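You operate a simulated robot arm through the tools that you are given. There is no shell and no other tool. Be economical: measure what you need, move in short steps, check, and stop when the job is done.

You are at the controls of a simulated robot arm. One attempt, no reset.

Task
Unplug the kettle and plug in the blender at the cream socket.
Fine: lay the kettle plug on the kettle worktop; switch the socket on again last and leave it on. The other socket switches stay as they are. Switch off at the socket before a plug moves. Drag no lead. Pinch, break and dent nothing.

Only the result counts: the job must be done as asked and must still hold three seconds after the hand-in. Knocking over, shifting, dropping, spilling or breaking anything else fails it.

Robot
A 7-joint arm with a fingered hand on a trunk, on a base that drives. Base frame: it is fixed to the floor where the robot stands at the start and does not move with it; the origin is under the middle of the robot, x ahead of it, y to its left, z up; the surface under the hand at the start is at about z = 900. Units: mm, degrees, N and s.
With the tool pointing down near the work surface it reaches from about 240 to 680 mm from the robot's upright axis, wherever it stands. Its first joint turns from -69.0 to 172.0 degrees. Places, roughly: blender plug (5x5x6 cm) [500, -200, 900]; cream socket [700, -100, 1100]; kettle plug (5x5x6 cm) [700, -100, 1100]; kettle worktop [600, -200, 900]; switch of the baking socket [900, -1700, 1200]; switch of the corner socket [900, -4900, 1200]; switch of the cream socket [700, -100, 1100]; switch of the grey socket [400, -5000, 1200]; switch of the kettle socket [900, -300, 1200]; switch of the oak table socket [-4100, -600, 1000]; switch of the sink socket [900, -2800, 1200]; switch of the toaster socket [-200, -5000, 1200]. Payload 3.4 kg.
The tool frame sits at the grasp point between the pads (the TCP): z along the fingers, y along the line on which they close. The tips reach 25 mm beyond it. The gripper opens to 88 mm. The gripper's body begins 29 mm behind the TCP. The gripper is a hand of 5 fingers: y runs from the thumb to the fingers, the wrist lies at [-13, -97, -162] in the tool frame.
Orientation is that of the tool frame in the base frame, as [roll, pitch, yaw] about the fixed x, y, z axes, in that order (R = Rz(yaw) Ry(pitch) Rx(roll)). With the fingers straight down and the wrist toward the robot, the tool's x, y and z point along [0, 1, 0], [1, 0, 0] and [0, 0, -1] of the base frame.

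Tools
- The arm moves only by the tool apply_moves. Its argument "moves" is text: rows parted by semicolons, each of 6 numbers parted by spaces: the turn, a rotation vector about the base's x, y, z in degrees, then the shift along the base's x, y, z in mm. In form: rx ry rz tx ty tz; .... A call has 1 to 10 rows; each row shifts and turns the commanded pose from where the row before left it. Each row takes 0.2 s and may step no farther than 50 mm and 8.6 degrees from the row before; otherwise, the whole call is refused. Where a pose cannot be reached the arm comes as near as it can. A force on the tool above 40 N (or 10 N above the force at the start of the call, whichever is more), or a blocked arm, ends the call early, and 0.2 s more pass. In this call time passes only in rows, and 0.2 s behind the last. The reply holds the time, the measured pose of the TCP, the force on the tool along the base axes, the opening and the grip force, in the units named above and with some noise, with the torque about the TCP (base axes, N m) and any sound that the robot's microphone picked up, and new pictures: "show" is both (left out), scene, wrist or none.
- Cameras (640 x 400 px; columns grow to the right, rows downward): "scene" is now at [140.2, -0.6, 1522.3]; the picture's right is [-0.02, -1.00, -0.00], its down [-0.55, 0.01, -0.83] and it looks along [0.83, -0.02, -0.55] (base axes); focal length 214 px, centre (320, 200). "wrist" rides on the gripper at [59, -79, -105] in the tool frame; the picture's right is [-0.73, 0.32, -0.61], its down [-0.62, -0.68, 0.38] and it looks along [-0.29, 0.66, 0.70] (tool axes); focal length 234 px, centre (320, 200). There is no depth. A picture from a camera that has moved, and an enlarged one, comes with that camera's place and axes in the base frame and with its lens.
- lift_body(by): slides the trunk up (or, below 0, down) by that many mm; the arm and the scene camera ride with it, the base frame stays. It gives what a move gives, with no picture.
- drive_base(legs): drives the robot by 1 to 6 legs, each [ahead, left, turn to the left] in mm, mm and degrees, along the robot's own axes; the way and the turn of a leg run together, so that a leg with both is an arc; at most 1500 mm and 180 degrees a leg. The arm and the cameras ride along, it lands a little off, and it stops where it bumps. It gives what a move gives, and a new picture of the scene camera.
- curl_fingers(index, middle, ring, little, thumb_bend, thumb_turn): sets how far each is bent, from 0 (flat) to 100 (curled in); at 30 the hand is open as for a grip, at 70 the pads meet at the TCP. One left out holds its place. A second passes; each finger stops where it meets its share of the squeeze, and holds until it gets a number again. It is the only way to open and close the hand. It gives what a move gives, with no picture; readings hold the bend of each and the force on index, middle, ring, little, thumb and palm. thumb_turn goes from beside the hand (0) to across from the fingers (100), as for a grip.
- pan_tilt(pan, tilt): turns the head with the scene camera to pan (to the left, within 86 degrees either way) and tilt (down, from -29 to 69), counted from straight ahead of the robot. It gives what a move gives, and a new picture of the scene camera.
- inspect(camera, box): a new picture of the part [left, top, right, bottom] of that camera's present view, enlarged. It takes no simulated time.
- job_done(): hands the job in; it is judged then, once.

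Go step by step. Nothing tells you exact positions but the pictures and the camera data: compare them with the known pose of the tool, close in by small moves and look again before you grip or let go. The budget is 120 turns and 260 pictures, counting those below and the enlarged ones. Unless the task says otherwise, let go and move clear before handing in, and close with one line.

The tools are called as a command line: name --argument value ..., lists and objects as JSON in quotes. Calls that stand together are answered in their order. apply_moves: Moves the arm, as the interface text tells. Its arguments: {"type":"object","properties":{"moves":{"type":"string"},"show":{"type":"string","enum":["both","scene","wrist","none"]}},"required":["moves"]} The other tools are called the same way: lift_body (by) slides the trunk up or down; curl_fingers (index, middle, ring, little, thumb_bend, thumb_turn) moves the fingers one by one; drive_base (legs) drives the base; pan_tilt (pan, tilt) turns the head that bears the scene camera; inspect (camera, box) takes an enlarged picture of a part of a camera's view; job_done () hands the job in.

At the start:

```text
time_s: 0.0
tool_pos: [407.9, -173.6, 1368.9]
tool_rot: [179.9, -0.1, 89.9]
contact_force: [0.4, 0.0, 0.1]
moment: [0.0, 0.01, -0.02]
grip_width: 87.7
grasp_force: 0.0
shape: jaw
bend: [30.0, 30.0, 30.0, 30.0, 30.0, 98.0]
finger forces: [0.1, 0.1, 0.0, 0.0, 0.0, 0.0]
trunk travel left (down, up): [-775.0, 165.0]
robot x, y, heading: [-2.2, 0.3, 0.0]
head pan, tilt: [-1.2, 33.4]
```

scene: 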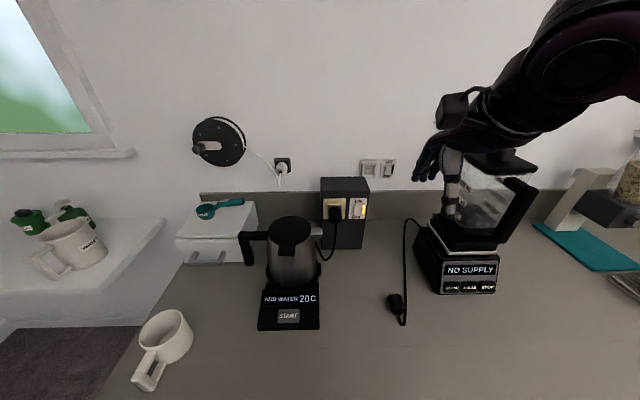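
wrist: 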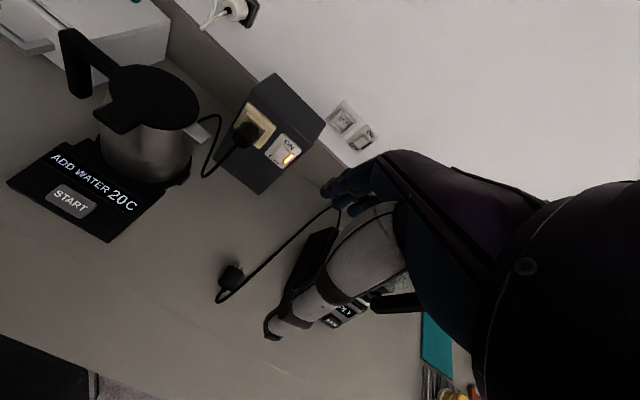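

I see the kettle on its base at left centre, a dark box with the cream socket and its lit switch, and the blender plug lying on the worktop. First I look closer.

inspect --camera "scene" --box '[300, 160, 400, 260]'

inspect --camera "scene" --box '[360, 230, 460, 340]'

inspect --camera "wrist" --box '[180, 60, 340, 200]'

```text
4.00 times, centred on (350, 210) of scene
camera zoom: at [140.2, -0.6, 1522.3], right [-0.02, -1.0, 0.0], down [-0.55, 0.01, -0.83], along [0.83, -0.02, -0.55], focal length 858 px, centre (200, 160)
```

zoom: 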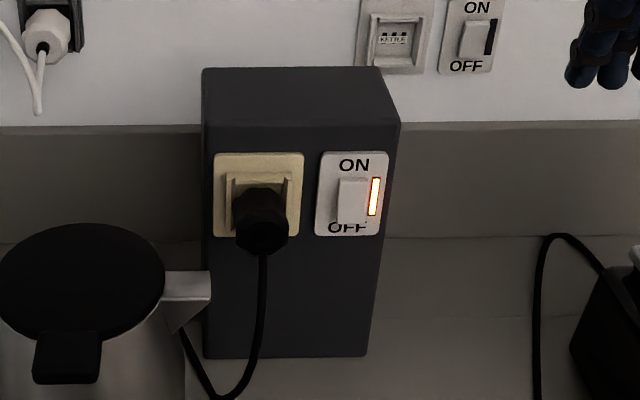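

```text
3.64 times, centred on (410, 285) of scene
camera zoom: at [140.2, -0.6, 1522.3], right [-0.02, -1.0, 0.0], down [-0.55, 0.01, -0.83], along [0.83, -0.02, -0.55], focal length 780 px, centre (-7, -109)
```

zoom: 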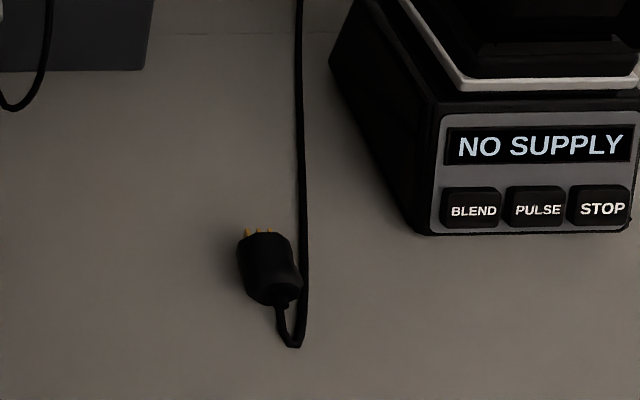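

```text
2.86 times, centred on (260, 130) of wrist
camera zoom: at [330.4, -115.8, 1474.7], right [0.32, -0.73, 0.61], down [-0.68, -0.62, -0.39], along [0.66, -0.29, -0.7], focal length 669 px, centre (491, 400)
```

zoom: 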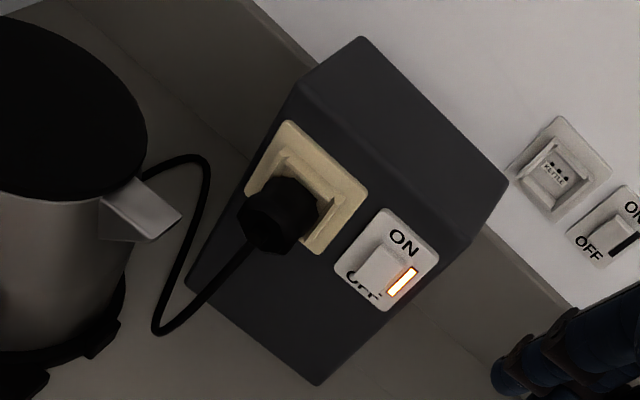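

The switch comes out at about (710,-141,1100), the kettle plug at (672,-62,1112) and the blender plug at (490,-230,925) with its pins toward the wall. Now I look at the hand and the finer details.

inspect --camera "scene" --box '[400, 80, 560, 240]'

inspect --camera "scene" --box '[385, 285, 415, 330]'

inspect --camera "scene" --box '[320, 190, 370, 225]'

inspect --camera "wrist" --box '[240, 140, 480, 340]'

```text
2.50 times, centred on (480, 160) of scene
camera zoom: at [140.2, -0.6, 1522.3], right [-0.02, -1.0, 0.0], down [-0.55, 0.01, -0.83], along [0.83, -0.02, -0.55], focal length 536 px, centre (-80, 300)
```

zoom: 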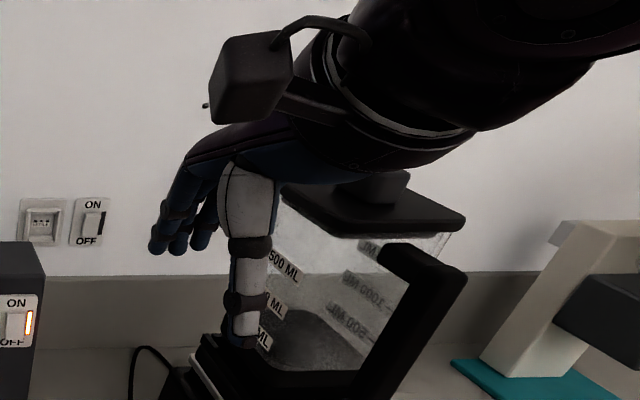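

```text
8.89 times, centred on (400, 308) of scene
camera zoom: at [140.2, -0.6, 1522.3], right [-0.02, -1.0, 0.0], down [-0.55, 0.01, -0.83], along [0.83, -0.02, -0.55], focal length 1906 px, centre (-391, -756)
```

zoom: 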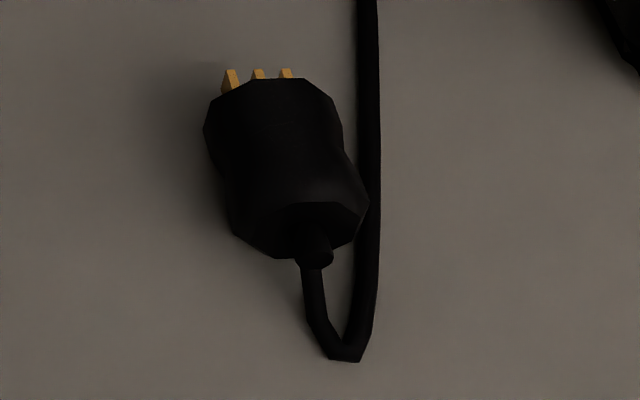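

```text
11.43 times, centred on (345, 208) of scene
camera zoom: at [140.2, -0.6, 1522.3], right [-0.02, -1.0, 0.0], down [-0.55, 0.01, -0.83], along [0.83, -0.02, -0.55], focal length 2451 px, centre (34, 114)
```

zoom: 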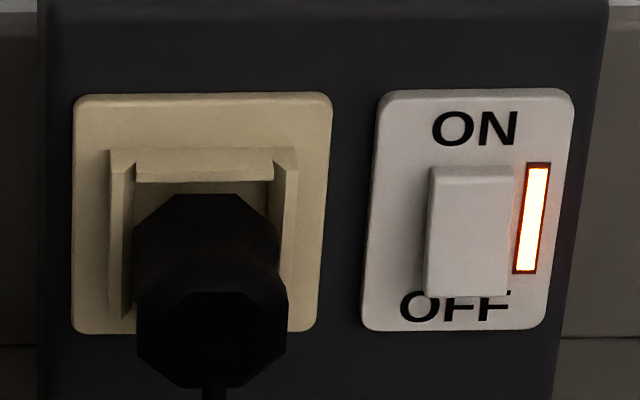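

```text
2.00 times, centred on (360, 240) of wrist
camera zoom: at [330.4, -115.8, 1474.7], right [0.32, -0.73, 0.61], down [-0.68, -0.62, -0.39], along [0.66, -0.29, -0.7], focal length 468 px, centre (240, 120)
```

zoom: 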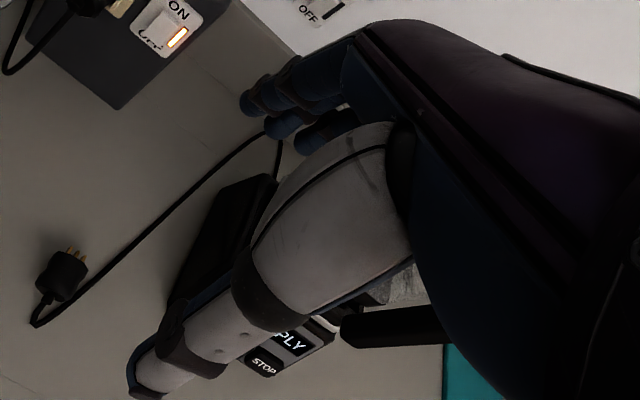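

The socket has guide walls and the rocker is pressed in at the ON end, so OFF needs a push at the bottom. I try a pointing hand in free air to see where the index tip goes.

curl_fingers --index 15 --middle 100 --ring 100 --little 100

apply_moves --moves "0 0 0 0 0 0"

inspect --camera "scene" --box '[400, 80, 560, 240]'

inspect --camera "wrist" --box '[240, 140, 480, 340]'

```text
time_s: 1.0
tool_pos: [407.8, -174.4, 1369.5]
tool_rot: [179.9, -0.1, 89.9]
contact_force: [-0.7, -0.6, -0.1]
moment: [0.0, -0.02, 0.03]
grip_width: 102.3
grasp_force: 0.1
shape: fingers
bend: [15.0, 100.0, 100.0, 100.0, 30.0, 98.0]
finger forces: [0.0, 0.1, 0.0, 0.0, 0.1, 0.0]
trunk travel left (down, up): [-775.0, 165.0]
robot x, y, heading: [1.9, -1.0, 0.0]
head pan, tilt: [-1.2, 33.4]
```

```text
time_s: 1.4
tool_pos: [408.0, -173.9, 1370.0]
tool_rot: [179.8, 0.0, 89.9]
contact_force: [-0.3, -0.3, -0.1]
moment: [0.0, 0.02, 0.0]
grip_width: 102.4
grasp_force: 0.1
shape: fingers
bend: [15.0, 100.0, 100.0, 100.0, 30.0, 98.0]
finger forces: [0.0, 0.1, 0.0, 0.1, 0.0, 0.0]
trunk travel left (down, up): [-775.0, 165.0]
robot x, y, heading: [1.3, -1.8, 0.3]
head pan, tilt: [-1.2, 33.4]
camera scene: at [140.2, -0.6, 1522.3], right [-0.02, -1.0, 0.0], down [-0.55, 0.01, -0.83], along [0.83, -0.02, -0.55], focal length 214 px, centre (320, 200)
camera wrist: at [330.4, -115.8, 1474.6], right [0.32, -0.73, 0.61], down [-0.68, -0.62, -0.39], along [0.66, -0.29, -0.7], focal length 234 px, centre (320, 200)
```

scene: 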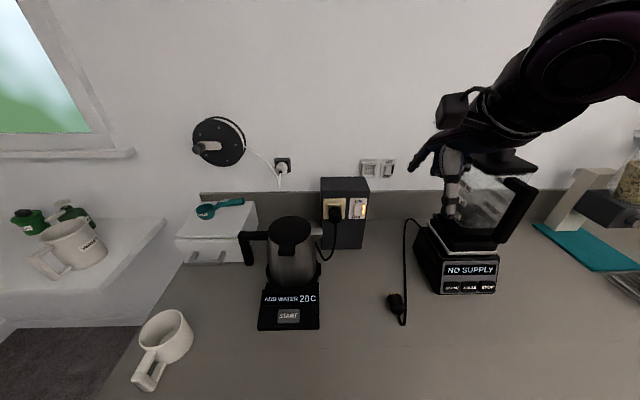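
wrist: 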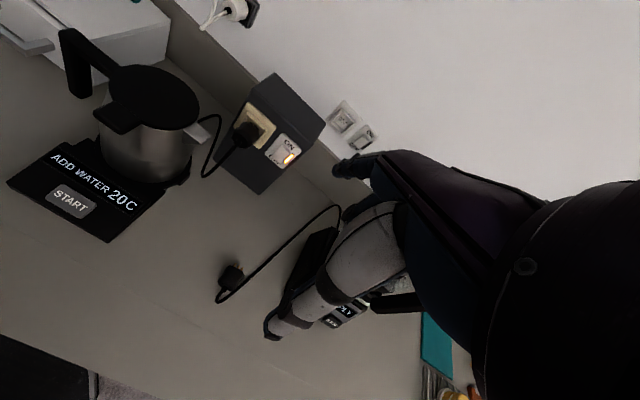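

```text
2.50 times, centred on (480, 160) of scene
camera zoom: at [140.2, -0.6, 1522.3], right [-0.02, -1.0, 0.0], down [-0.55, 0.01, -0.83], along [0.83, -0.02, -0.55], focal length 536 px, centre (-80, 300)
```

zoom: 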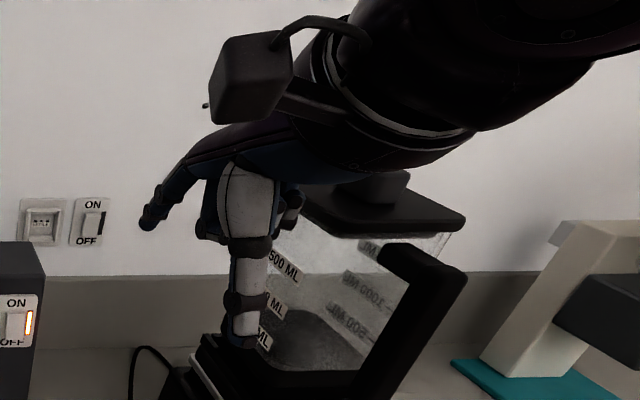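

```text
2.00 times, centred on (360, 240) of wrist
camera zoom: at [330.4, -115.8, 1474.6], right [0.32, -0.73, 0.61], down [-0.68, -0.62, -0.39], along [0.66, -0.29, -0.7], focal length 468 px, centre (240, 120)
```

zoom: 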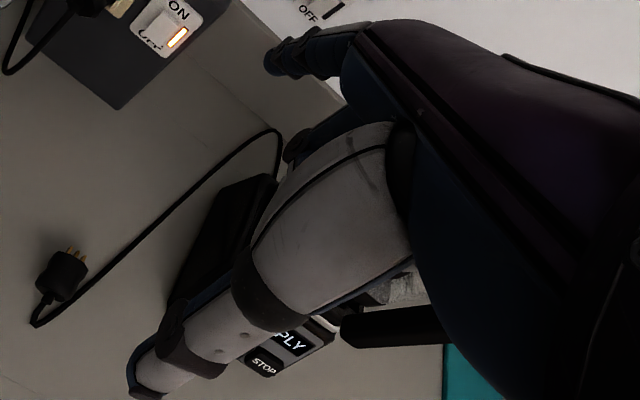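

The index tip lies about 77 mm ahead of the TCP and 15 mm below it. I move toward the switch at height first.

apply_moves --moves "0 0 0 40 8 -15;0 0 0 40 8 -20;0 0 0 40 8 -20;0 0 0 40 6 -20"

```text
time_s: 2.4
tool_pos: [574.9, -144.6, 1291.2]
tool_rot: [-179.9, -0.1, 89.9]
contact_force: [1.0, 0.5, 0.2]
moment: [-0.01, 0.03, -0.04]
grip_width: 102.2
grasp_force: 0.1
shape: fingers
bend: [15.0, 100.0, 100.0, 100.0, 30.0, 98.0]
finger forces: [0.1, 0.0, 0.0, 0.0, 0.0, 0.1]
trunk travel left (down, up): [-775.0, 165.0]
robot x, y, heading: [0.9, -0.0, 0.2]
head pan, tilt: [-1.2, 33.4]
camera scene: at [144.8, -1.0, 1521.8], right [-0.02, -1.0, 0.0], down [-0.55, 0.01, -0.83], along [0.83, -0.02, -0.55], focal length 214 px, centre (320, 200)
camera wrist: at [496.6, -85.5, 1396.7], right [0.32, -0.73, 0.61], down [-0.68, -0.62, -0.38], along [0.66, -0.29, -0.7], focal length 234 px, centre (320, 200)
```

scene: 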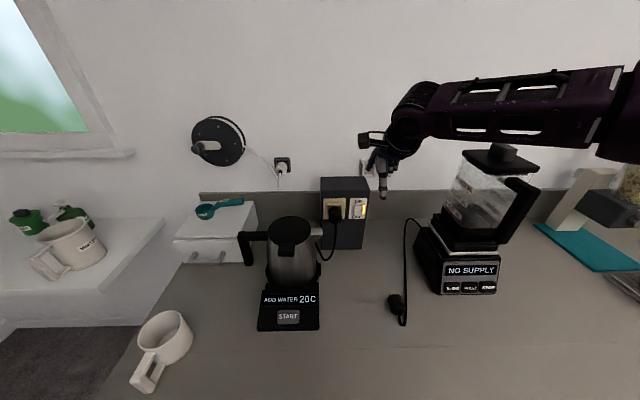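
wrist: 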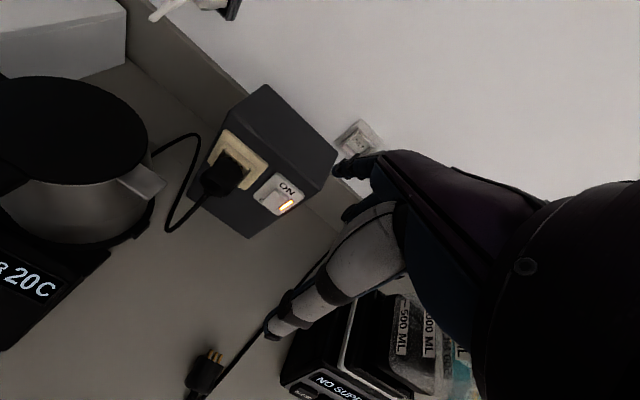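

The forearm runs back to the right and stays clear of the blender. I go down in front of the switch and watch.

apply_moves --moves "0 0 0 0 1 -45;0 0 0 0 1 -45;0 0 0 0 1 -45;0 0 0 5 0 -45"

inspect --camera "scene" --box '[310, 160, 410, 240]'

inspect --camera "wrist" --box '[200, 80, 440, 240]'

```text
time_s: 3.4
tool_pos: [575.1, -141.2, 1112.0]
tool_rot: [-180.0, -0.1, 89.9]
contact_force: [0.5, -0.1, -0.8]
moment: [0.02, -0.01, -0.02]
grip_width: 102.2
grasp_force: 0.1
shape: fingers
bend: [15.0, 100.0, 100.0, 100.0, 30.0, 98.0]
finger forces: [0.0, 0.0, 0.0, 0.0, 0.0, 0.0]
trunk travel left (down, up): [-775.0, 165.0]
robot x, y, heading: [1.6, -0.8, 0.2]
head pan, tilt: [-1.2, 33.4]
camera scene: at [142.6, -1.3, 1522.1], right [-0.02, -1.0, 0.0], down [-0.55, 0.01, -0.83], along [0.83, -0.02, -0.55], focal length 214 px, centre (320, 200)
camera wrist: at [497.2, -82.8, 1217.8], right [0.32, -0.73, 0.61], down [-0.68, -0.62, -0.39], along [0.66, -0.29, -0.7], focal length 234 px, centre (320, 200)
```

scene: 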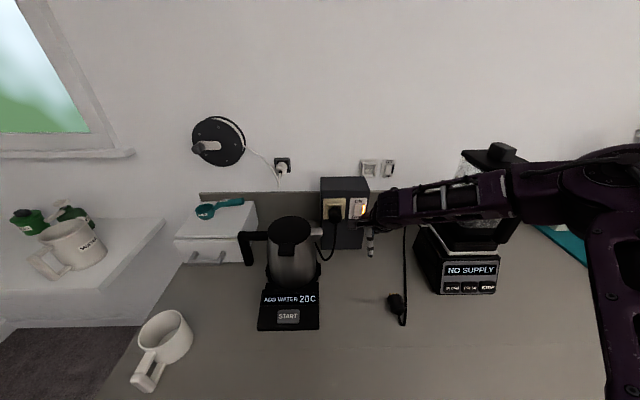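
wrist: 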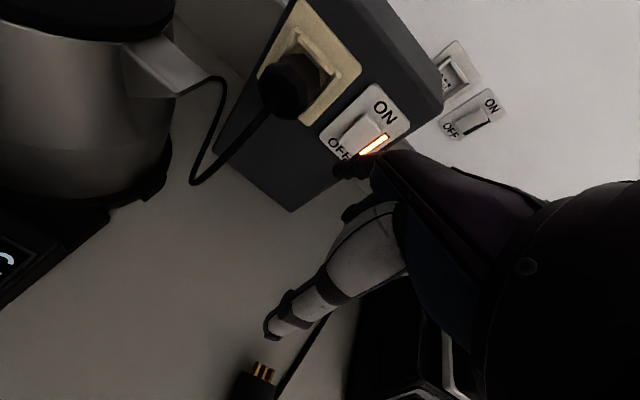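

```text
5.00 times, centred on (360, 200) of scene
camera zoom: at [142.6, -1.3, 1522.1], right [-0.02, -1.0, 0.0], down [-0.55, 0.01, -0.83], along [0.83, -0.02, -0.55], focal length 1072 px, centre (120, 200)
```

zoom: 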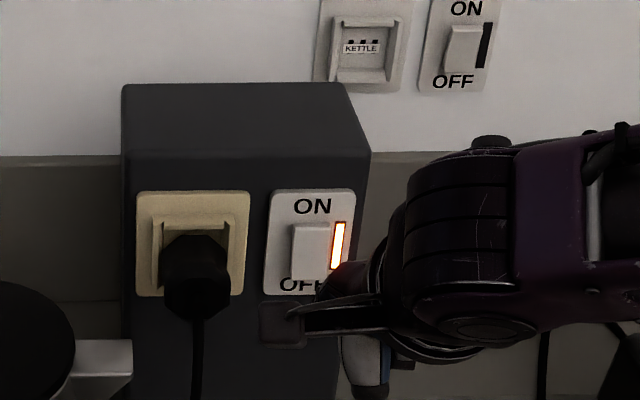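

```text
2.50 times, centred on (320, 160) of wrist
camera zoom: at [497.2, -82.8, 1217.8], right [0.32, -0.73, 0.61], down [-0.68, -0.62, -0.39], along [0.66, -0.29, -0.7], focal length 585 px, centre (320, 300)
```

zoom: 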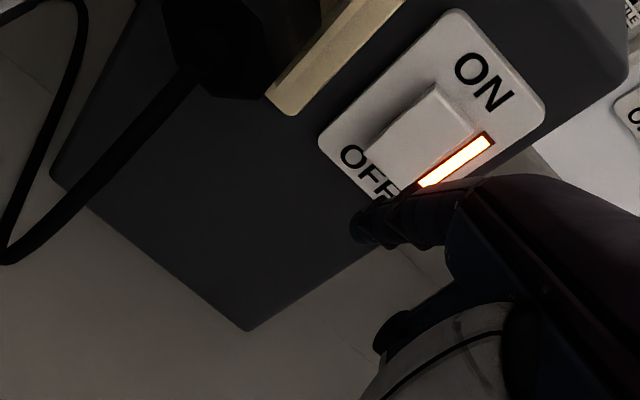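

The index tip is at about (652,-136,1096) and the OFF edge of the rocker at (700,-138,1090). I approach it and press gently.

apply_moves --moves "0 0 0 20 -1 -5;0 0 0 15 -1 0;0 0 0 5 0 0"

inspect --camera "wrist" --box '[260, 60, 420, 200]'

```text
time_s: 4.2
tool_pos: [607.9, -147.5, 1112.6]
tool_rot: [179.9, -0.2, 89.9]
contact_force: [0.2, 0.1, -0.1]
moment: [-0.02, 0.02, -0.01]
grip_width: 102.5
grasp_force: 0.0
shape: fingers
bend: [15.0, 100.0, 100.0, 100.0, 30.0, 98.0]
finger forces: [0.1, 0.1, 0.1, 0.1, 0.0, 0.0]
out of reach, approached as far as the arm can: row 2, 3
trunk travel left (down, up): [-775.0, 165.0]
robot x, y, heading: [0.1, 2.8, 0.2]
head pan, tilt: [-1.2, 33.4]
camera scene: at [139.5, -0.4, 1522.3], right [-0.02, -1.0, 0.0], down [-0.55, 0.01, -0.83], along [0.83, -0.02, -0.55], focal length 214 px, centre (320, 200)
camera wrist: at [529.2, -89.0, 1218.2], right [0.32, -0.73, 0.61], down [-0.68, -0.62, -0.39], along [0.66, -0.29, -0.69], focal length 234 px, centre (320, 200)
```

scene: 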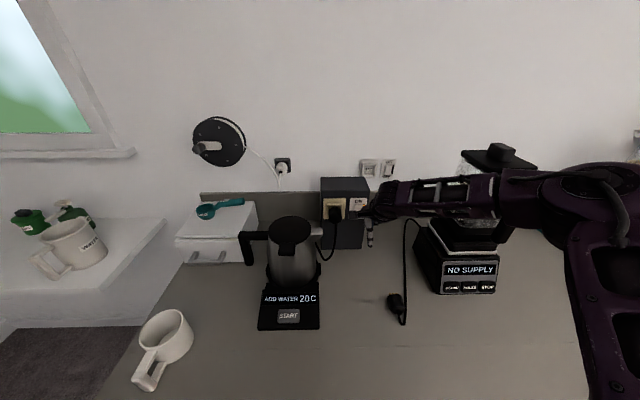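
wrist: 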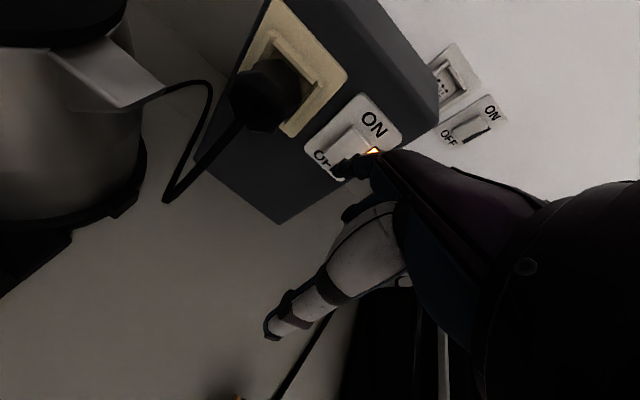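

```text
2.86 times, centred on (340, 130) of wrist
camera zoom: at [529.2, -89.0, 1218.2], right [0.32, -0.73, 0.61], down [-0.68, -0.62, -0.39], along [0.66, -0.29, -0.69], focal length 669 px, centre (263, 400)
```

zoom: 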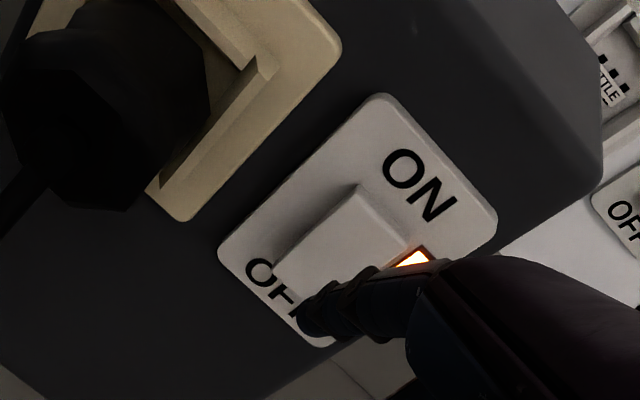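

The arm runs out of reach at x=608, so the base has to come closer. I pull the hand back and up, then drive ahead a little.

apply_moves --moves "0 0 0 -45 0 10;0 0 0 -45 0 30;0 0 0 -45 -5 40;0 0 0 -30 -5 45" --show "none"

drive_base --legs '[[120, 60, 0]]'

```text
refused: row 2 steps farther than a row can; nothing moved
```

```text
time_s: 5.5
tool_pos: [627.4, -155.5, 1112.7]
tool_rot: [179.7, -0.1, 85.8]
contact_force: [-0.4, -0.5, -0.2]
moment: [0.03, -0.02, 0.02]
grip_width: 102.2
grasp_force: 0.1
shape: fingers
bend: [15.0, 100.0, 100.0, 100.0, 30.0, 98.0]
finger forces: [0.0, 0.0, 0.1, 0.1, 0.0, 0.0]
trunk travel left (down, up): [-775.0, 165.0]
robot x, y, heading: [31.7, 37.6, -4.4]
head pan, tilt: [-1.2, 33.4]
stopped in leg 1: the robot was blocked; the commanded pose is now the measured one
camera scene: at [170.4, 24.9, 1522.5], right [-0.09, -1.0, 0.0], down [-0.55, 0.05, -0.84], along [0.83, -0.08, -0.55], focal length 214 px, centre (320, 200)
```

scene: 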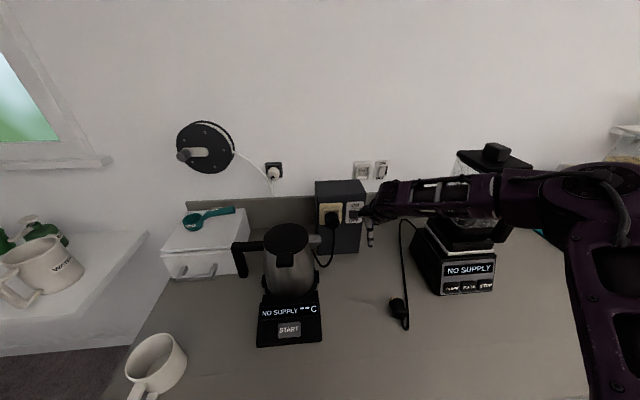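

I shouldn't have sent those two calls together: the retract was refused, so the drive carried the finger into the switch. The kettle now reads NO SUPPLY, so it did switch off; I check the state before anything else.

inspect --camera "wrist" --box '[220, 40, 420, 220]'

inspect --camera "scene" --box '[300, 150, 400, 250]'

```text
2.22 times, centred on (320, 130) of wrist
camera zoom: at [553.4, -91.8, 1219.1], right [0.27, -0.75, 0.61], down [-0.72, -0.57, -0.39], along [0.64, -0.34, -0.69], focal length 520 px, centre (320, 356)
```

zoom: 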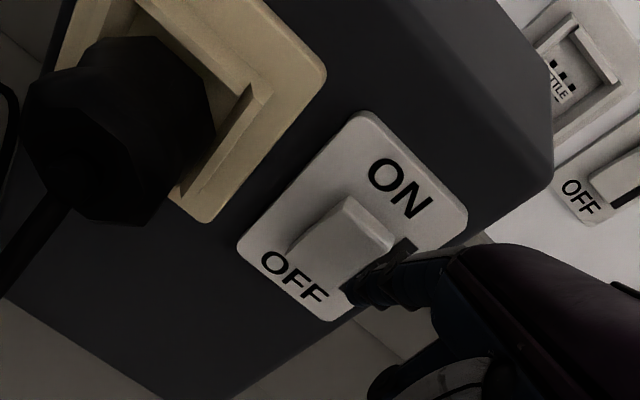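

```text
4.00 times, centred on (350, 200) of scene
camera zoom: at [170.4, 24.9, 1522.5], right [-0.09, -1.0, 0.0], down [-0.55, 0.05, -0.84], along [0.83, -0.08, -0.55], focal length 858 px, centre (200, 200)
```

zoom: 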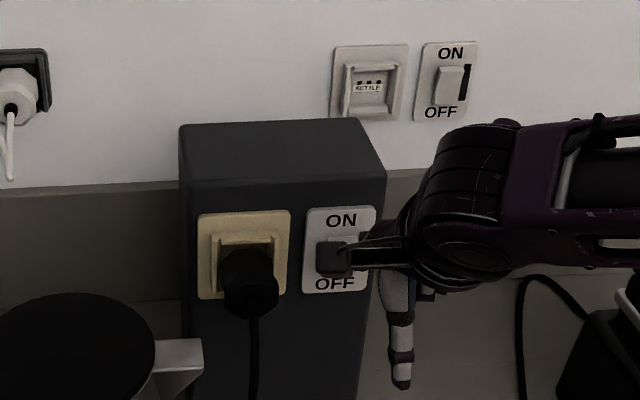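

The switch is off and undamaged. Now I retract the hand.

apply_moves --moves "0 0 0 -45 -5 5;0 0 0 -35 -5 30;0 0 0 -30 -5 38;0 0 0 -30 -5 38;0 0 0 0 0 45" --show "none"

```text
time_s: 6.7
tool_pos: [489.0, -172.9, 1269.4]
tool_rot: [179.9, 0.0, 85.8]
contact_force: [0.4, 0.7, 0.7]
moment: [-0.01, 0.03, 0.02]
grip_width: 102.1
grasp_force: 0.0
shape: fingers
bend: [15.0, 100.0, 100.0, 100.0, 30.0, 98.0]
finger forces: [0.1, 0.1, 0.1, 0.0, 0.0, 0.0]
trunk travel left (down, up): [-775.0, 165.0]
robot x, y, heading: [30.2, 35.1, -4.1]
head pan, tilt: [-1.2, 33.4]
```

Next I look down to see how close the base stands to the counter edge.

pan_tilt --pan 0 --tilt 66

```text
time_s: 7.7
tool_pos: [488.4, -174.6, 1268.9]
tool_rot: [179.8, -0.2, 85.7]
contact_force: [0.1, -0.8, -0.5]
moment: [0.02, -0.02, 0.02]
grip_width: 102.3
grasp_force: 0.1
shape: fingers
bend: [15.0, 100.0, 100.0, 100.0, 30.0, 98.0]
finger forces: [0.0, 0.0, 0.0, 0.0, 0.0, 0.1]
trunk travel left (down, up): [-775.0, 165.0]
robot x, y, heading: [34.3, 35.6, -3.9]
head pan, tilt: [0.0, 66.0]
camera scene: at [143.2, 28.9, 1479.0], right [-0.07, -1.0, 0.0], down [-0.91, 0.06, -0.41], along [0.41, -0.03, -0.91], focal length 214 px, centre (320, 200)
```

scene: 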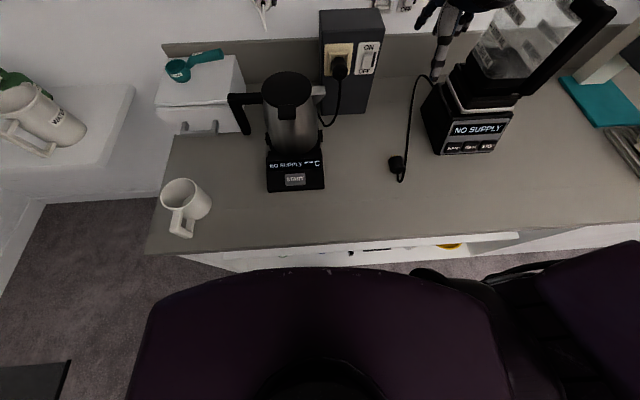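

The counter edge is at about x=266, close to the base. I try a short drive ahead with the hand clear.

drive_base --legs '[[60, 0, 4]]'

```text
time_s: 8.4
tool_pos: [490.1, -174.0, 1269.7]
tool_rot: [179.8, -0.1, 86.1]
contact_force: [0.3, -0.1, -0.2]
moment: [0.0, -0.01, 0.04]
grip_width: 102.1
grasp_force: 0.0
shape: fingers
bend: [15.0, 100.0, 100.0, 100.0, 30.0, 98.0]
finger forces: [0.1, 0.0, 0.1, 0.1, 0.0, 0.1]
trunk travel left (down, up): [-775.0, 165.0]
robot x, y, heading: [32.6, 34.3, -4.1]
head pan, tilt: [0.0, 66.0]
stopped in leg 1: the robot was blocked; the commanded pose is now the measured one
camera scene: at [143.3, 28.4, 1479.0], right [-0.07, -1.0, 0.0], down [-0.91, 0.06, -0.41], along [0.41, -0.03, -0.91], focal length 214 px, centre (320, 200)
```

scene: 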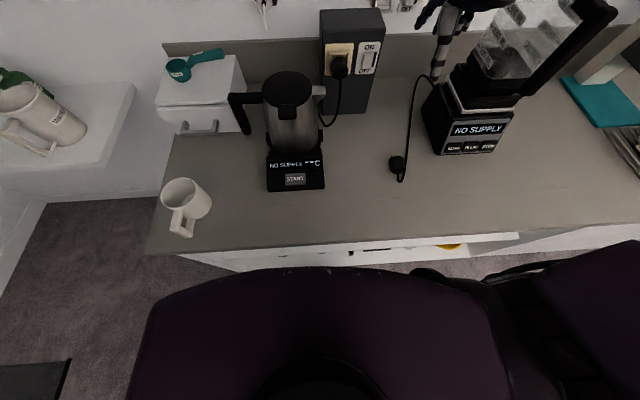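

The counter stops the base here, so reach has to come from raising the trunk and tilting the tool forward. I raise the trunk first.

lift_body --by 150

curl_fingers --index 30 --middle 30 --ring 0 --little 0

apply_moves --moves "0 0 -8.5 -5 0 0;0 0 -8.5 -5 0 0;0 0 -8.5 -5 0 0;0 0 -8.5 -5 0 0;0 0 -8.5 -5 0 0;0 0 -8.5 0 0 0;0 0 -8.5 0 0 0;0 0 -8.5 0 0 0;0 0 -8.5 0 0 0;0 0 -8.5 0 0 0"

```text
time_s: 10.2
tool_pos: [488.7, -174.0, 1419.0]
tool_rot: [179.9, -0.1, 85.9]
contact_force: [-0.5, 0.3, -0.6]
moment: [0.01, -0.01, 0.03]
grip_width: 102.1
grasp_force: 0.0
shape: fingers
bend: [15.0, 100.0, 100.0, 100.0, 30.0, 98.0]
finger forces: [0.0, 0.0, 0.1, 0.0, 0.0, 0.0]
trunk travel left (down, up): [-925.0, 15.0]
robot x, y, heading: [33.3, 31.3, -3.8]
head pan, tilt: [0.0, 66.0]
```

```text
time_s: 11.2
tool_pos: [489.9, -174.5, 1419.3]
tool_rot: [179.7, -0.1, 86.1]
contact_force: [-0.3, -0.4, -0.4]
moment: [0.01, -0.02, 0.02]
grip_width: 84.6
grasp_force: 0.1
shape: fingers
bend: [30.0, 30.0, 0.0, 0.0, 30.0, 98.0]
finger forces: [0.1, 0.0, 0.0, 0.0, 0.0, 0.1]
trunk travel left (down, up): [-925.0, 15.0]
robot x, y, heading: [31.3, 31.8, -3.8]
head pan, tilt: [0.0, 66.0]
```

```text
time_s: 13.3
tool_pos: [426.4, -276.8, 1370.6]
tool_rot: [-179.8, -0.3, 1.0]
contact_force: [0.2, -0.1, 0.8]
moment: [0.02, -0.02, 0.05]
grip_width: 84.5
grasp_force: 0.1
shape: fingers
bend: [30.0, 30.0, 0.0, 0.0, 30.0, 98.0]
finger forces: [0.0, 0.1, 0.0, 0.1, 0.1, 0.0]
out of reach, approached as far as the arm can: row 6, 7, 8, 9, 10
trunk travel left (down, up): [-925.0, 15.0]
robot x, y, heading: [34.0, 38.0, -3.9]
head pan, tilt: [0.0, 66.0]
camera scene: at [143.3, 27.3, 1629.0], right [-0.07, -1.0, 0.0], down [-0.91, 0.06, -0.41], along [0.41, -0.03, -0.91], focal length 214 px, centre (320, 200)
camera wrist: at [483.0, -197.5, 1476.1], right [-0.72, -0.34, 0.6], down [-0.63, 0.67, -0.38], along [-0.28, -0.66, -0.7], focal length 234 px, centre (320, 200)
```

scene: 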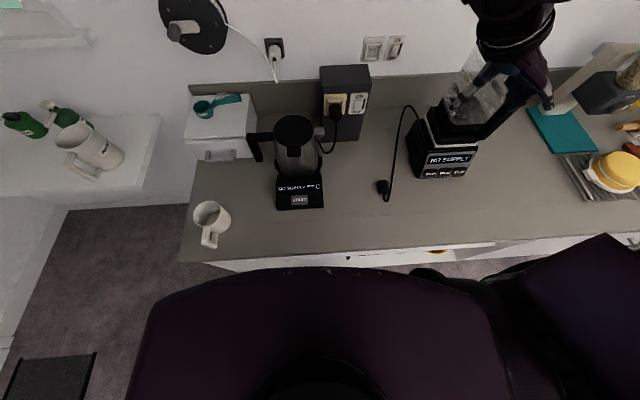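
wrist: 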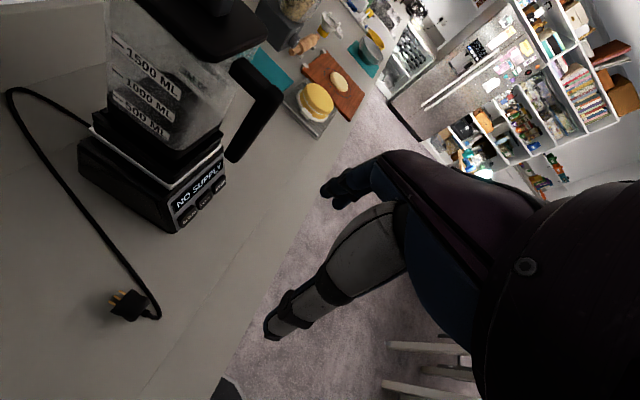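

The turn worked but the reach is tight this way round. I tilt the fingers toward the wall and see whether the reach improves.

apply_moves --moves "0 -8 0 0 15 -15;0 -8 0 0 15 -15;0 -8 0 0 15 -15;0 -8 0 0 15 -15;0 -8 0 0 0 -15"

```text
time_s: 14.6
tool_pos: [446.7, -313.4, 1376.9]
tool_rot: [179.2, -40.1, 1.4]
contact_force: [0.3, 0.1, 0.3]
moment: [0.01, -0.02, -0.02]
grip_width: 84.8
grasp_force: 0.1
shape: fingers
bend: [30.0, 30.0, 0.0, 0.0, 30.0, 98.0]
finger forces: [0.2, 0.1, 0.0, 0.0, 0.0, 0.0]
out of reach, approached as far as the arm can: row 3, 4, 5
trunk travel left (down, up): [-925.0, 15.0]
robot x, y, heading: [30.5, 36.9, -3.8]
head pan, tilt: [0.0, 66.0]
camera scene: at [143.2, 27.0, 1629.0], right [-0.07, -1.0, 0.0], down [-0.91, 0.06, -0.41], along [0.41, -0.03, -0.91], focal length 214 px, centre (320, 200)
camera wrist: at [422.9, -234.2, 1494.6], right [-0.94, -0.34, 0.0], down [-0.24, 0.67, -0.7], along [0.24, -0.66, -0.71], focal length 234 px, centre (320, 200)
```

scene: 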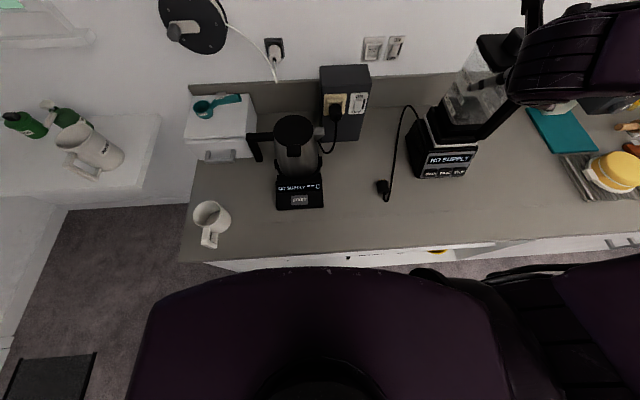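
wrist: 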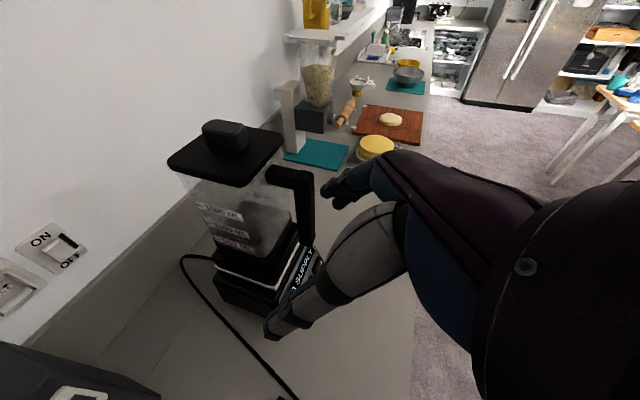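

This side-on hand pushes the arm out of reach, so I go back and try the mirrored hand, wrist to the right and thumb on the switch side.

apply_moves --moves "0 8 0 0 0 0;0 8 0 0 0 0;0 8 0 0 0 0;0 8 0 0 0 0;0 8 0 0 0 0;0 0 8.5 0 0 0;0 0 8.5 0 0 0;0 0 8.5 0 0 0;0 0 8.5 0 0 0;0 0 8.5 0 0 0" --show "none"

apply_moves --moves "0 0 8.5 0 0 0;0 0 8.5 0 0 0;0 0 8.5 0 0 0;0 0 8.5 0 0 0;0 0 8.5 0 0 0;0 0 8.5 0 0 0;0 0 8.5 0 0 0;0 0 8.5 0 0 0;0 0 8.5 0 0 0;0 0 8.5 0 0 0" --show "none"

```text
time_s: 16.8
tool_pos: [444.8, -314.6, 1377.4]
tool_rot: [179.8, -0.1, 43.6]
contact_force: [-0.3, 0.5, 0.0]
moment: [0.02, -0.01, 0.01]
grip_width: 84.6
grasp_force: 0.0
shape: fingers
bend: [30.0, 30.0, 0.0, 0.0, 30.0, 98.0]
finger forces: [0.0, 0.1, 0.0, 0.1, 0.0, 0.0]
trunk travel left (down, up): [-925.0, 15.0]
robot x, y, heading: [33.1, 30.7, -3.6]
head pan, tilt: [0.0, 66.0]
```

```text
time_s: 18.9
tool_pos: [445.2, -312.9, 1376.3]
tool_rot: [179.7, -0.2, 128.6]
contact_force: [0.0, -0.6, 0.0]
moment: [0.0, 0.0, 0.04]
grip_width: 84.7
grasp_force: 0.0
shape: fingers
bend: [30.0, 30.0, 0.0, 0.0, 30.0, 98.0]
finger forces: [0.0, 0.0, 0.1, 0.0, 0.1, 0.0]
trunk travel left (down, up): [-925.0, 15.0]
robot x, y, heading: [32.0, 34.8, -3.9]
head pan, tilt: [0.0, 66.0]
```

It turns freely this way. I complete the yaw to 180, shift left and begin tilting toward the wall.

apply_moves --moves "0 0 8.5 0 30 0;0 0 8.5 0 30 0;0 0 8.5 0 30 0;0 0 8.5 0 30 0;0 0 8.5 0 20 0;0 0 8.5 0 0 0" --show "none"

apply_moves --moves "0 -8.5 0 0 0 0;0 -8.5 0 0 0 0;0 -8.5 0 0 0 0;0 -8.5 0 0 0 0;0 -8.5 0 0 0 0;0 -8.5 0 0 0 0;0 -8.5 0 0 0 0"

```text
time_s: 20.4
tool_pos: [444.8, -172.8, 1376.9]
tool_rot: [179.9, -0.1, 179.6]
contact_force: [-0.2, -0.4, -0.8]
moment: [-0.03, 0.01, -0.02]
grip_width: 84.7
grasp_force: 0.0
shape: fingers
bend: [30.0, 30.0, 0.0, 0.0, 30.0, 98.0]
finger forces: [0.0, 0.0, 0.0, 0.0, 0.0, 0.1]
trunk travel left (down, up): [-925.0, 15.0]
robot x, y, heading: [33.4, 39.1, -3.8]
head pan, tilt: [0.0, 66.0]
```

```text
time_s: 21.9
tool_pos: [445.2, -172.2, 1375.4]
tool_rot: [178.8, 59.7, 178.8]
contact_force: [-0.2, 0.1, -0.5]
moment: [0.0, 0.0, 0.0]
grip_width: 85.0
grasp_force: 0.1
shape: fingers
bend: [30.0, 30.0, 0.0, 0.0, 30.0, 98.0]
finger forces: [0.0, 0.0, 0.0, 0.1, 0.0, 0.0]
trunk travel left (down, up): [-925.0, 15.0]
robot x, y, heading: [36.0, 35.3, -4.0]
head pan, tilt: [0.0, 66.0]
camera scene: at [142.4, 27.6, 1629.0], right [-0.07, -1.0, 0.0], down [-0.91, 0.06, -0.41], along [0.41, -0.03, -0.91], focal length 214 px, centre (320, 200)
camera wrist: at [325.0, -251.6, 1378.1], right [-0.16, 0.31, 0.94], down [0.65, -0.69, 0.34], along [0.75, 0.66, -0.09], focal length 234 px, centre (320, 200)
```

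scene: 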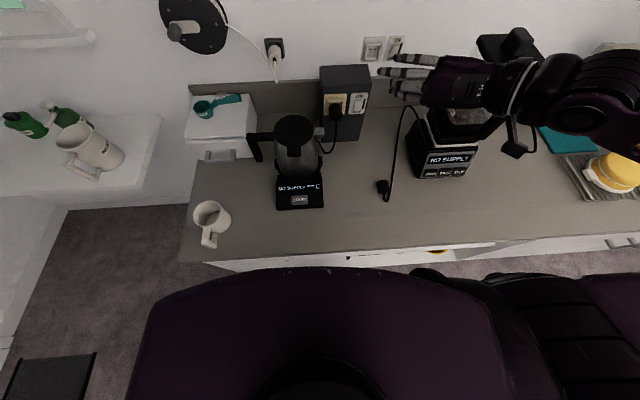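
wrist: 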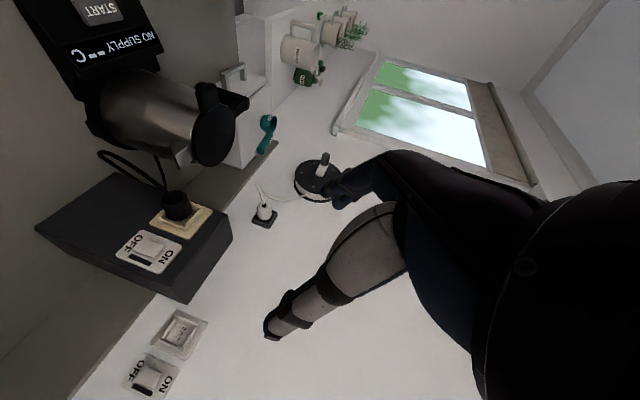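

This way is reachable. I move the hand forward and down to a viewing place above and in front of the kettle plug.

pan_tilt --pan -5 --tilt 42

apply_moves --moves "0 0 0 38 30 0;0 0 0 38 30 0;0 0 0 38 30 0;0 0 0 3 2 -45;0 0 0 3 2 -45"

```text
time_s: 22.8
tool_pos: [445.6, -172.8, 1374.4]
tool_rot: [178.8, 59.4, 178.8]
contact_force: [-0.8, 0.4, -1.2]
moment: [-0.02, 0.01, 0.01]
grip_width: 84.5
grasp_force: 0.0
shape: fingers
bend: [30.0, 30.0, 0.0, 0.0, 30.0, 98.0]
finger forces: [0.0, 0.0, 0.0, 0.1, 0.0, 0.1]
trunk travel left (down, up): [-925.0, 15.0]
robot x, y, heading: [33.6, 34.7, -3.8]
head pan, tilt: [-5.0, 42.0]
camera scene: at [166.6, 19.5, 1659.3], right [-0.15, -0.99, 0.0], down [-0.66, 0.1, -0.74], along [0.73, -0.11, -0.67], focal length 214 px, centre (320, 200)
```

scene: 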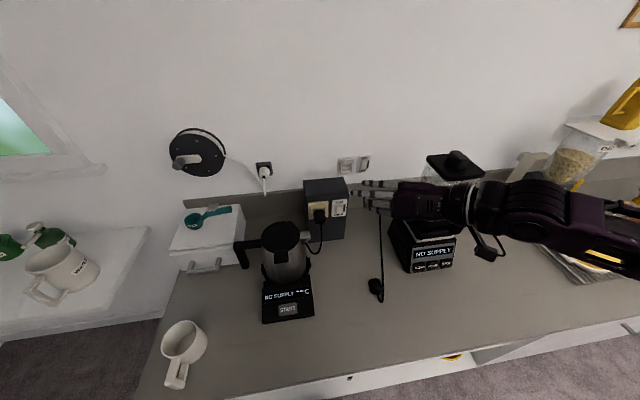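

```text
time_s: 24.0
tool_pos: [565.4, -79.2, 1285.6]
tool_rot: [179.0, 59.3, 179.0]
contact_force: [0.5, 0.3, -0.9]
moment: [0.04, 0.0, 0.02]
grip_width: 84.9
grasp_force: 0.0
shape: fingers
bend: [30.0, 30.0, 0.0, 0.0, 30.0, 98.0]
finger forces: [0.0, 0.0, 0.1, 0.0, 0.1, 0.1]
trunk travel left (down, up): [-925.0, 15.0]
robot x, y, heading: [32.7, 30.8, -4.1]
head pan, tilt: [-5.0, 42.0]
camera scene: at [168.0, 20.1, 1659.3], right [-0.15, -0.99, 0.0], down [-0.66, 0.1, -0.74], along [0.73, -0.12, -0.67], focal length 214 px, centre (320, 200)
camera wrist: at [445.5, -157.0, 1288.1], right [-0.15, 0.31, 0.94], down [0.65, -0.69, 0.34], along [0.75, 0.66, -0.1], focal length 234 px, centre (320, 200)
```

scene: 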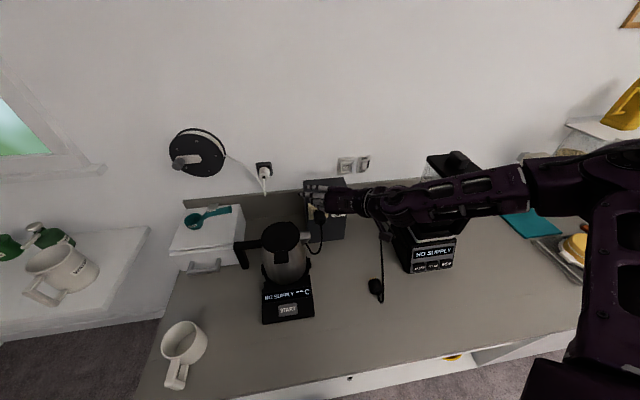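
wrist: 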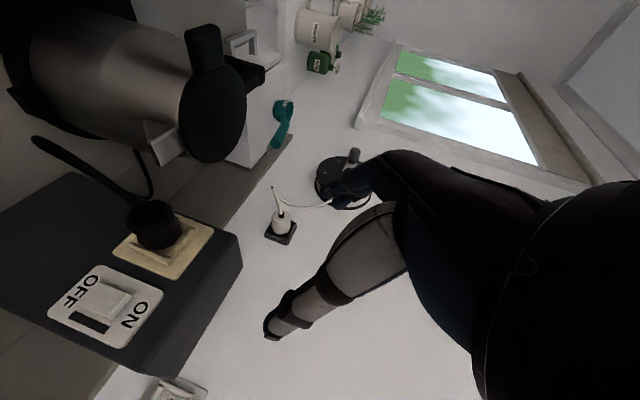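

From here the wrist camera shows the plug from the side. I enlarge it to measure how far it sticks out past the guides.

inspect --camera "wrist" --box '[40, 180, 240, 360]'

inspect --camera "scene" --box '[240, 160, 360, 260]'

```text
2.22 times, centred on (140, 270) of wrist
camera zoom: at [445.5, -157.0, 1288.1], right [-0.15, 0.31, 0.94], down [0.65, -0.69, 0.34], along [0.75, 0.66, -0.1], focal length 520 px, centre (720, 44)
```

zoom: 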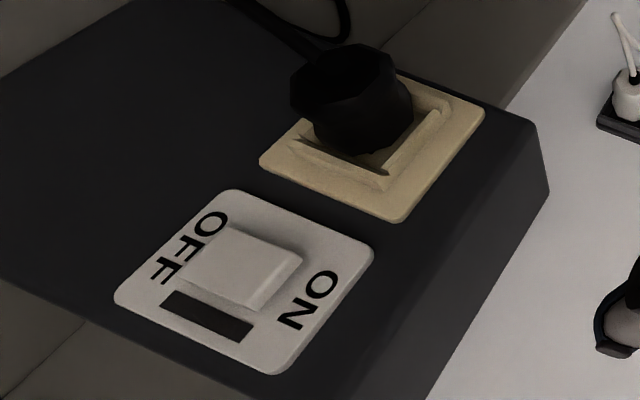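

```text
4.00 times, centred on (300, 210) of scene
camera zoom: at [168.0, 20.1, 1659.3], right [-0.15, -0.99, 0.0], down [-0.66, 0.1, -0.74], along [0.73, -0.12, -0.67], focal length 858 px, centre (400, 160)
```

zoom: 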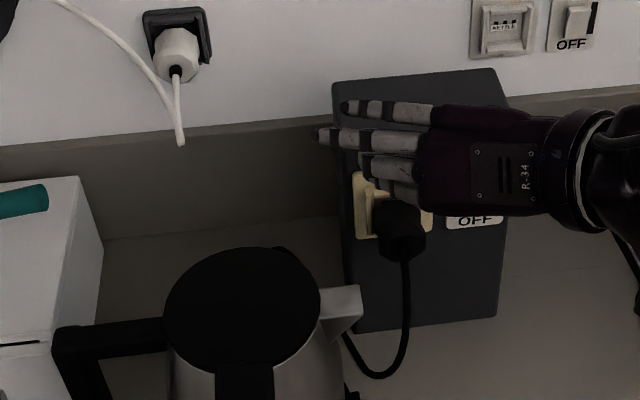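

The guides stick out only about 8 mm, the plug's rear is near x=667 and the spout tip near (608,-21,1097). I preset the fingers narrower and move to a stand-off along the tool axis.

curl_fingers --index 40 --middle 40 --ring 100 --little 100 --thumb_bend 40

apply_moves --moves "0 0 0 8 6 -42;0 0 0 8 6 -42;0 0 0 8 5 -40"

inspect --camera "wrist" --box '[120, 160, 440, 360]'

inspect --camera "scene" --box '[240, 160, 360, 260]'

```text
time_s: 25.0
tool_pos: [563.6, -78.8, 1284.8]
tool_rot: [178.7, 59.5, 178.8]
contact_force: [0.5, 0.7, -0.9]
moment: [0.01, 0.01, 0.0]
grip_width: 64.1
grasp_force: 0.0
shape: fingers
bend: [40.0, 40.0, 100.0, 100.0, 40.0, 98.0]
finger forces: [0.0, 0.0, 0.0, 0.1, 0.0, 0.0]
trunk travel left (down, up): [-925.0, 15.0]
robot x, y, heading: [32.9, 36.0, -3.7]
head pan, tilt: [-5.0, 42.0]
```

```text
time_s: 25.8
tool_pos: [564.5, -91.3, 1217.6]
tool_rot: [178.6, 59.5, 178.7]
contact_force: [0.0, -0.5, -0.2]
moment: [0.01, 0.01, 0.02]
grip_width: 64.2
grasp_force: 0.1
shape: fingers
bend: [40.0, 40.0, 100.0, 100.0, 40.0, 98.0]
finger forces: [0.1, 0.1, 0.0, 0.1, 0.1, 0.1]
out of reach, approached as far as the arm can: row 2, 3
trunk travel left (down, up): [-925.0, 15.0]
robot x, y, heading: [29.8, 36.3, -3.8]
head pan, tilt: [-5.0, 42.0]
camera scene: at [164.7, 17.1, 1659.5], right [-0.15, -0.99, 0.0], down [-0.66, 0.1, -0.74], along [0.73, -0.11, -0.67], focal length 214 px, centre (320, 200)
camera wrist: at [444.4, -170.4, 1219.9], right [-0.15, 0.31, 0.94], down [0.65, -0.69, 0.34], along [0.75, 0.66, -0.1], focal length 234 px, centre (320, 200)
```

scene: 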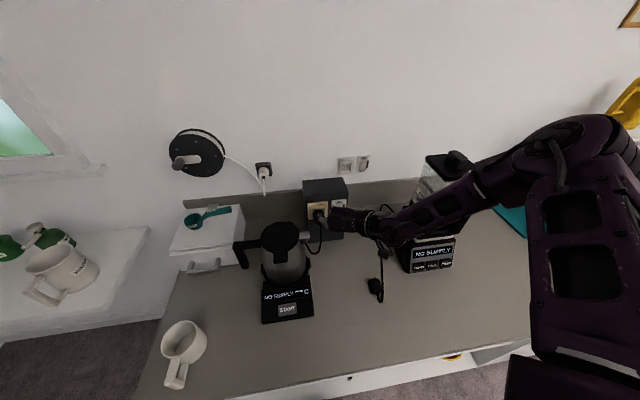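
wrist: 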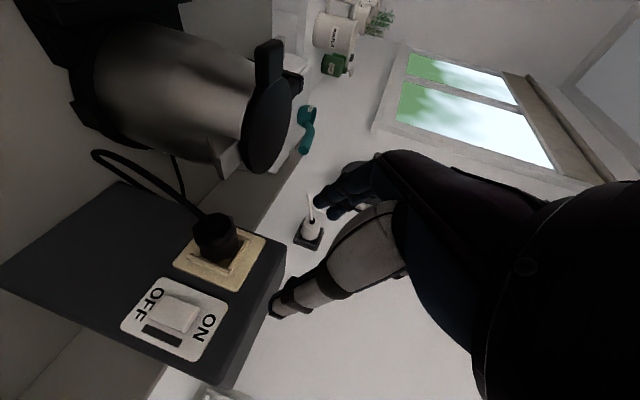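

```text
2.00 times, centred on (280, 260) of wrist
camera zoom: at [444.4, -170.4, 1219.9], right [-0.15, 0.31, 0.94], down [0.65, -0.69, 0.34], along [0.75, 0.66, -0.1], focal length 468 px, centre (400, 80)
```

zoom: 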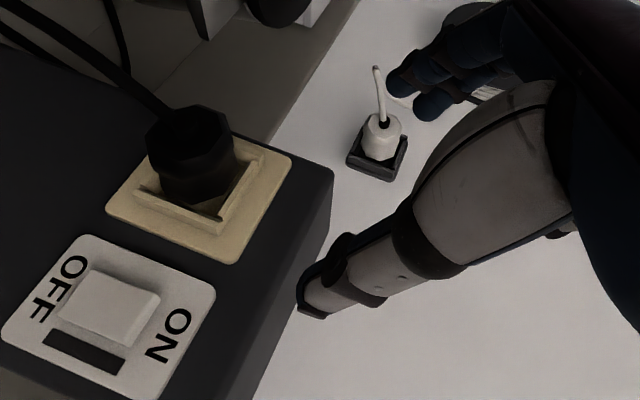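

```text
4.00 times, centred on (300, 210) of scene
camera zoom: at [164.7, 17.1, 1659.5], right [-0.15, -0.99, 0.0], down [-0.66, 0.1, -0.74], along [0.73, -0.11, -0.67], focal length 858 px, centre (400, 160)
```

zoom: 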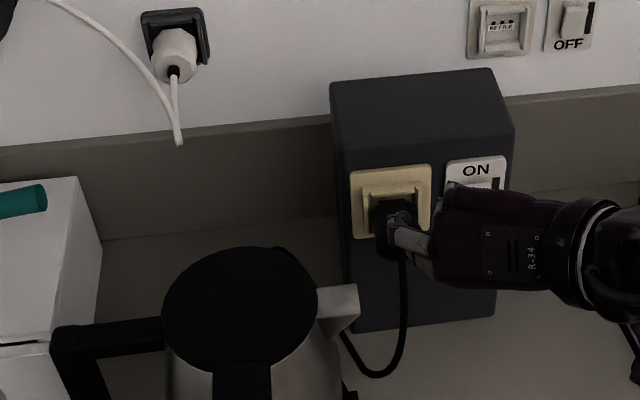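

This orientation runs out of reach here, apparently from joint limits rather than length. I raise and retract the hand, then turn the base to the left to bring the right shoulder forward.

apply_moves --moves "0 0 0 -20 -10 40;0 0 0 -20 -10 40;0 0 0 -20 -10 40;0 0 0 -20 -10 40" --show "none"

```text
time_s: 26.8
tool_pos: [481.7, -128.5, 1377.9]
tool_rot: [178.7, 59.6, 178.8]
contact_force: [0.6, 0.5, -0.3]
moment: [0.01, -0.03, 0.01]
grip_width: 63.9
grasp_force: 0.2
shape: fingers
bend: [40.0, 40.0, 100.0, 100.0, 40.0, 98.0]
finger forces: [0.1, 0.0, 0.0, 0.1, 0.1, 0.1]
trunk travel left (down, up): [-925.0, 15.0]
robot x, y, heading: [31.0, 34.9, -4.0]
head pan, tilt: [-5.0, 42.0]
```

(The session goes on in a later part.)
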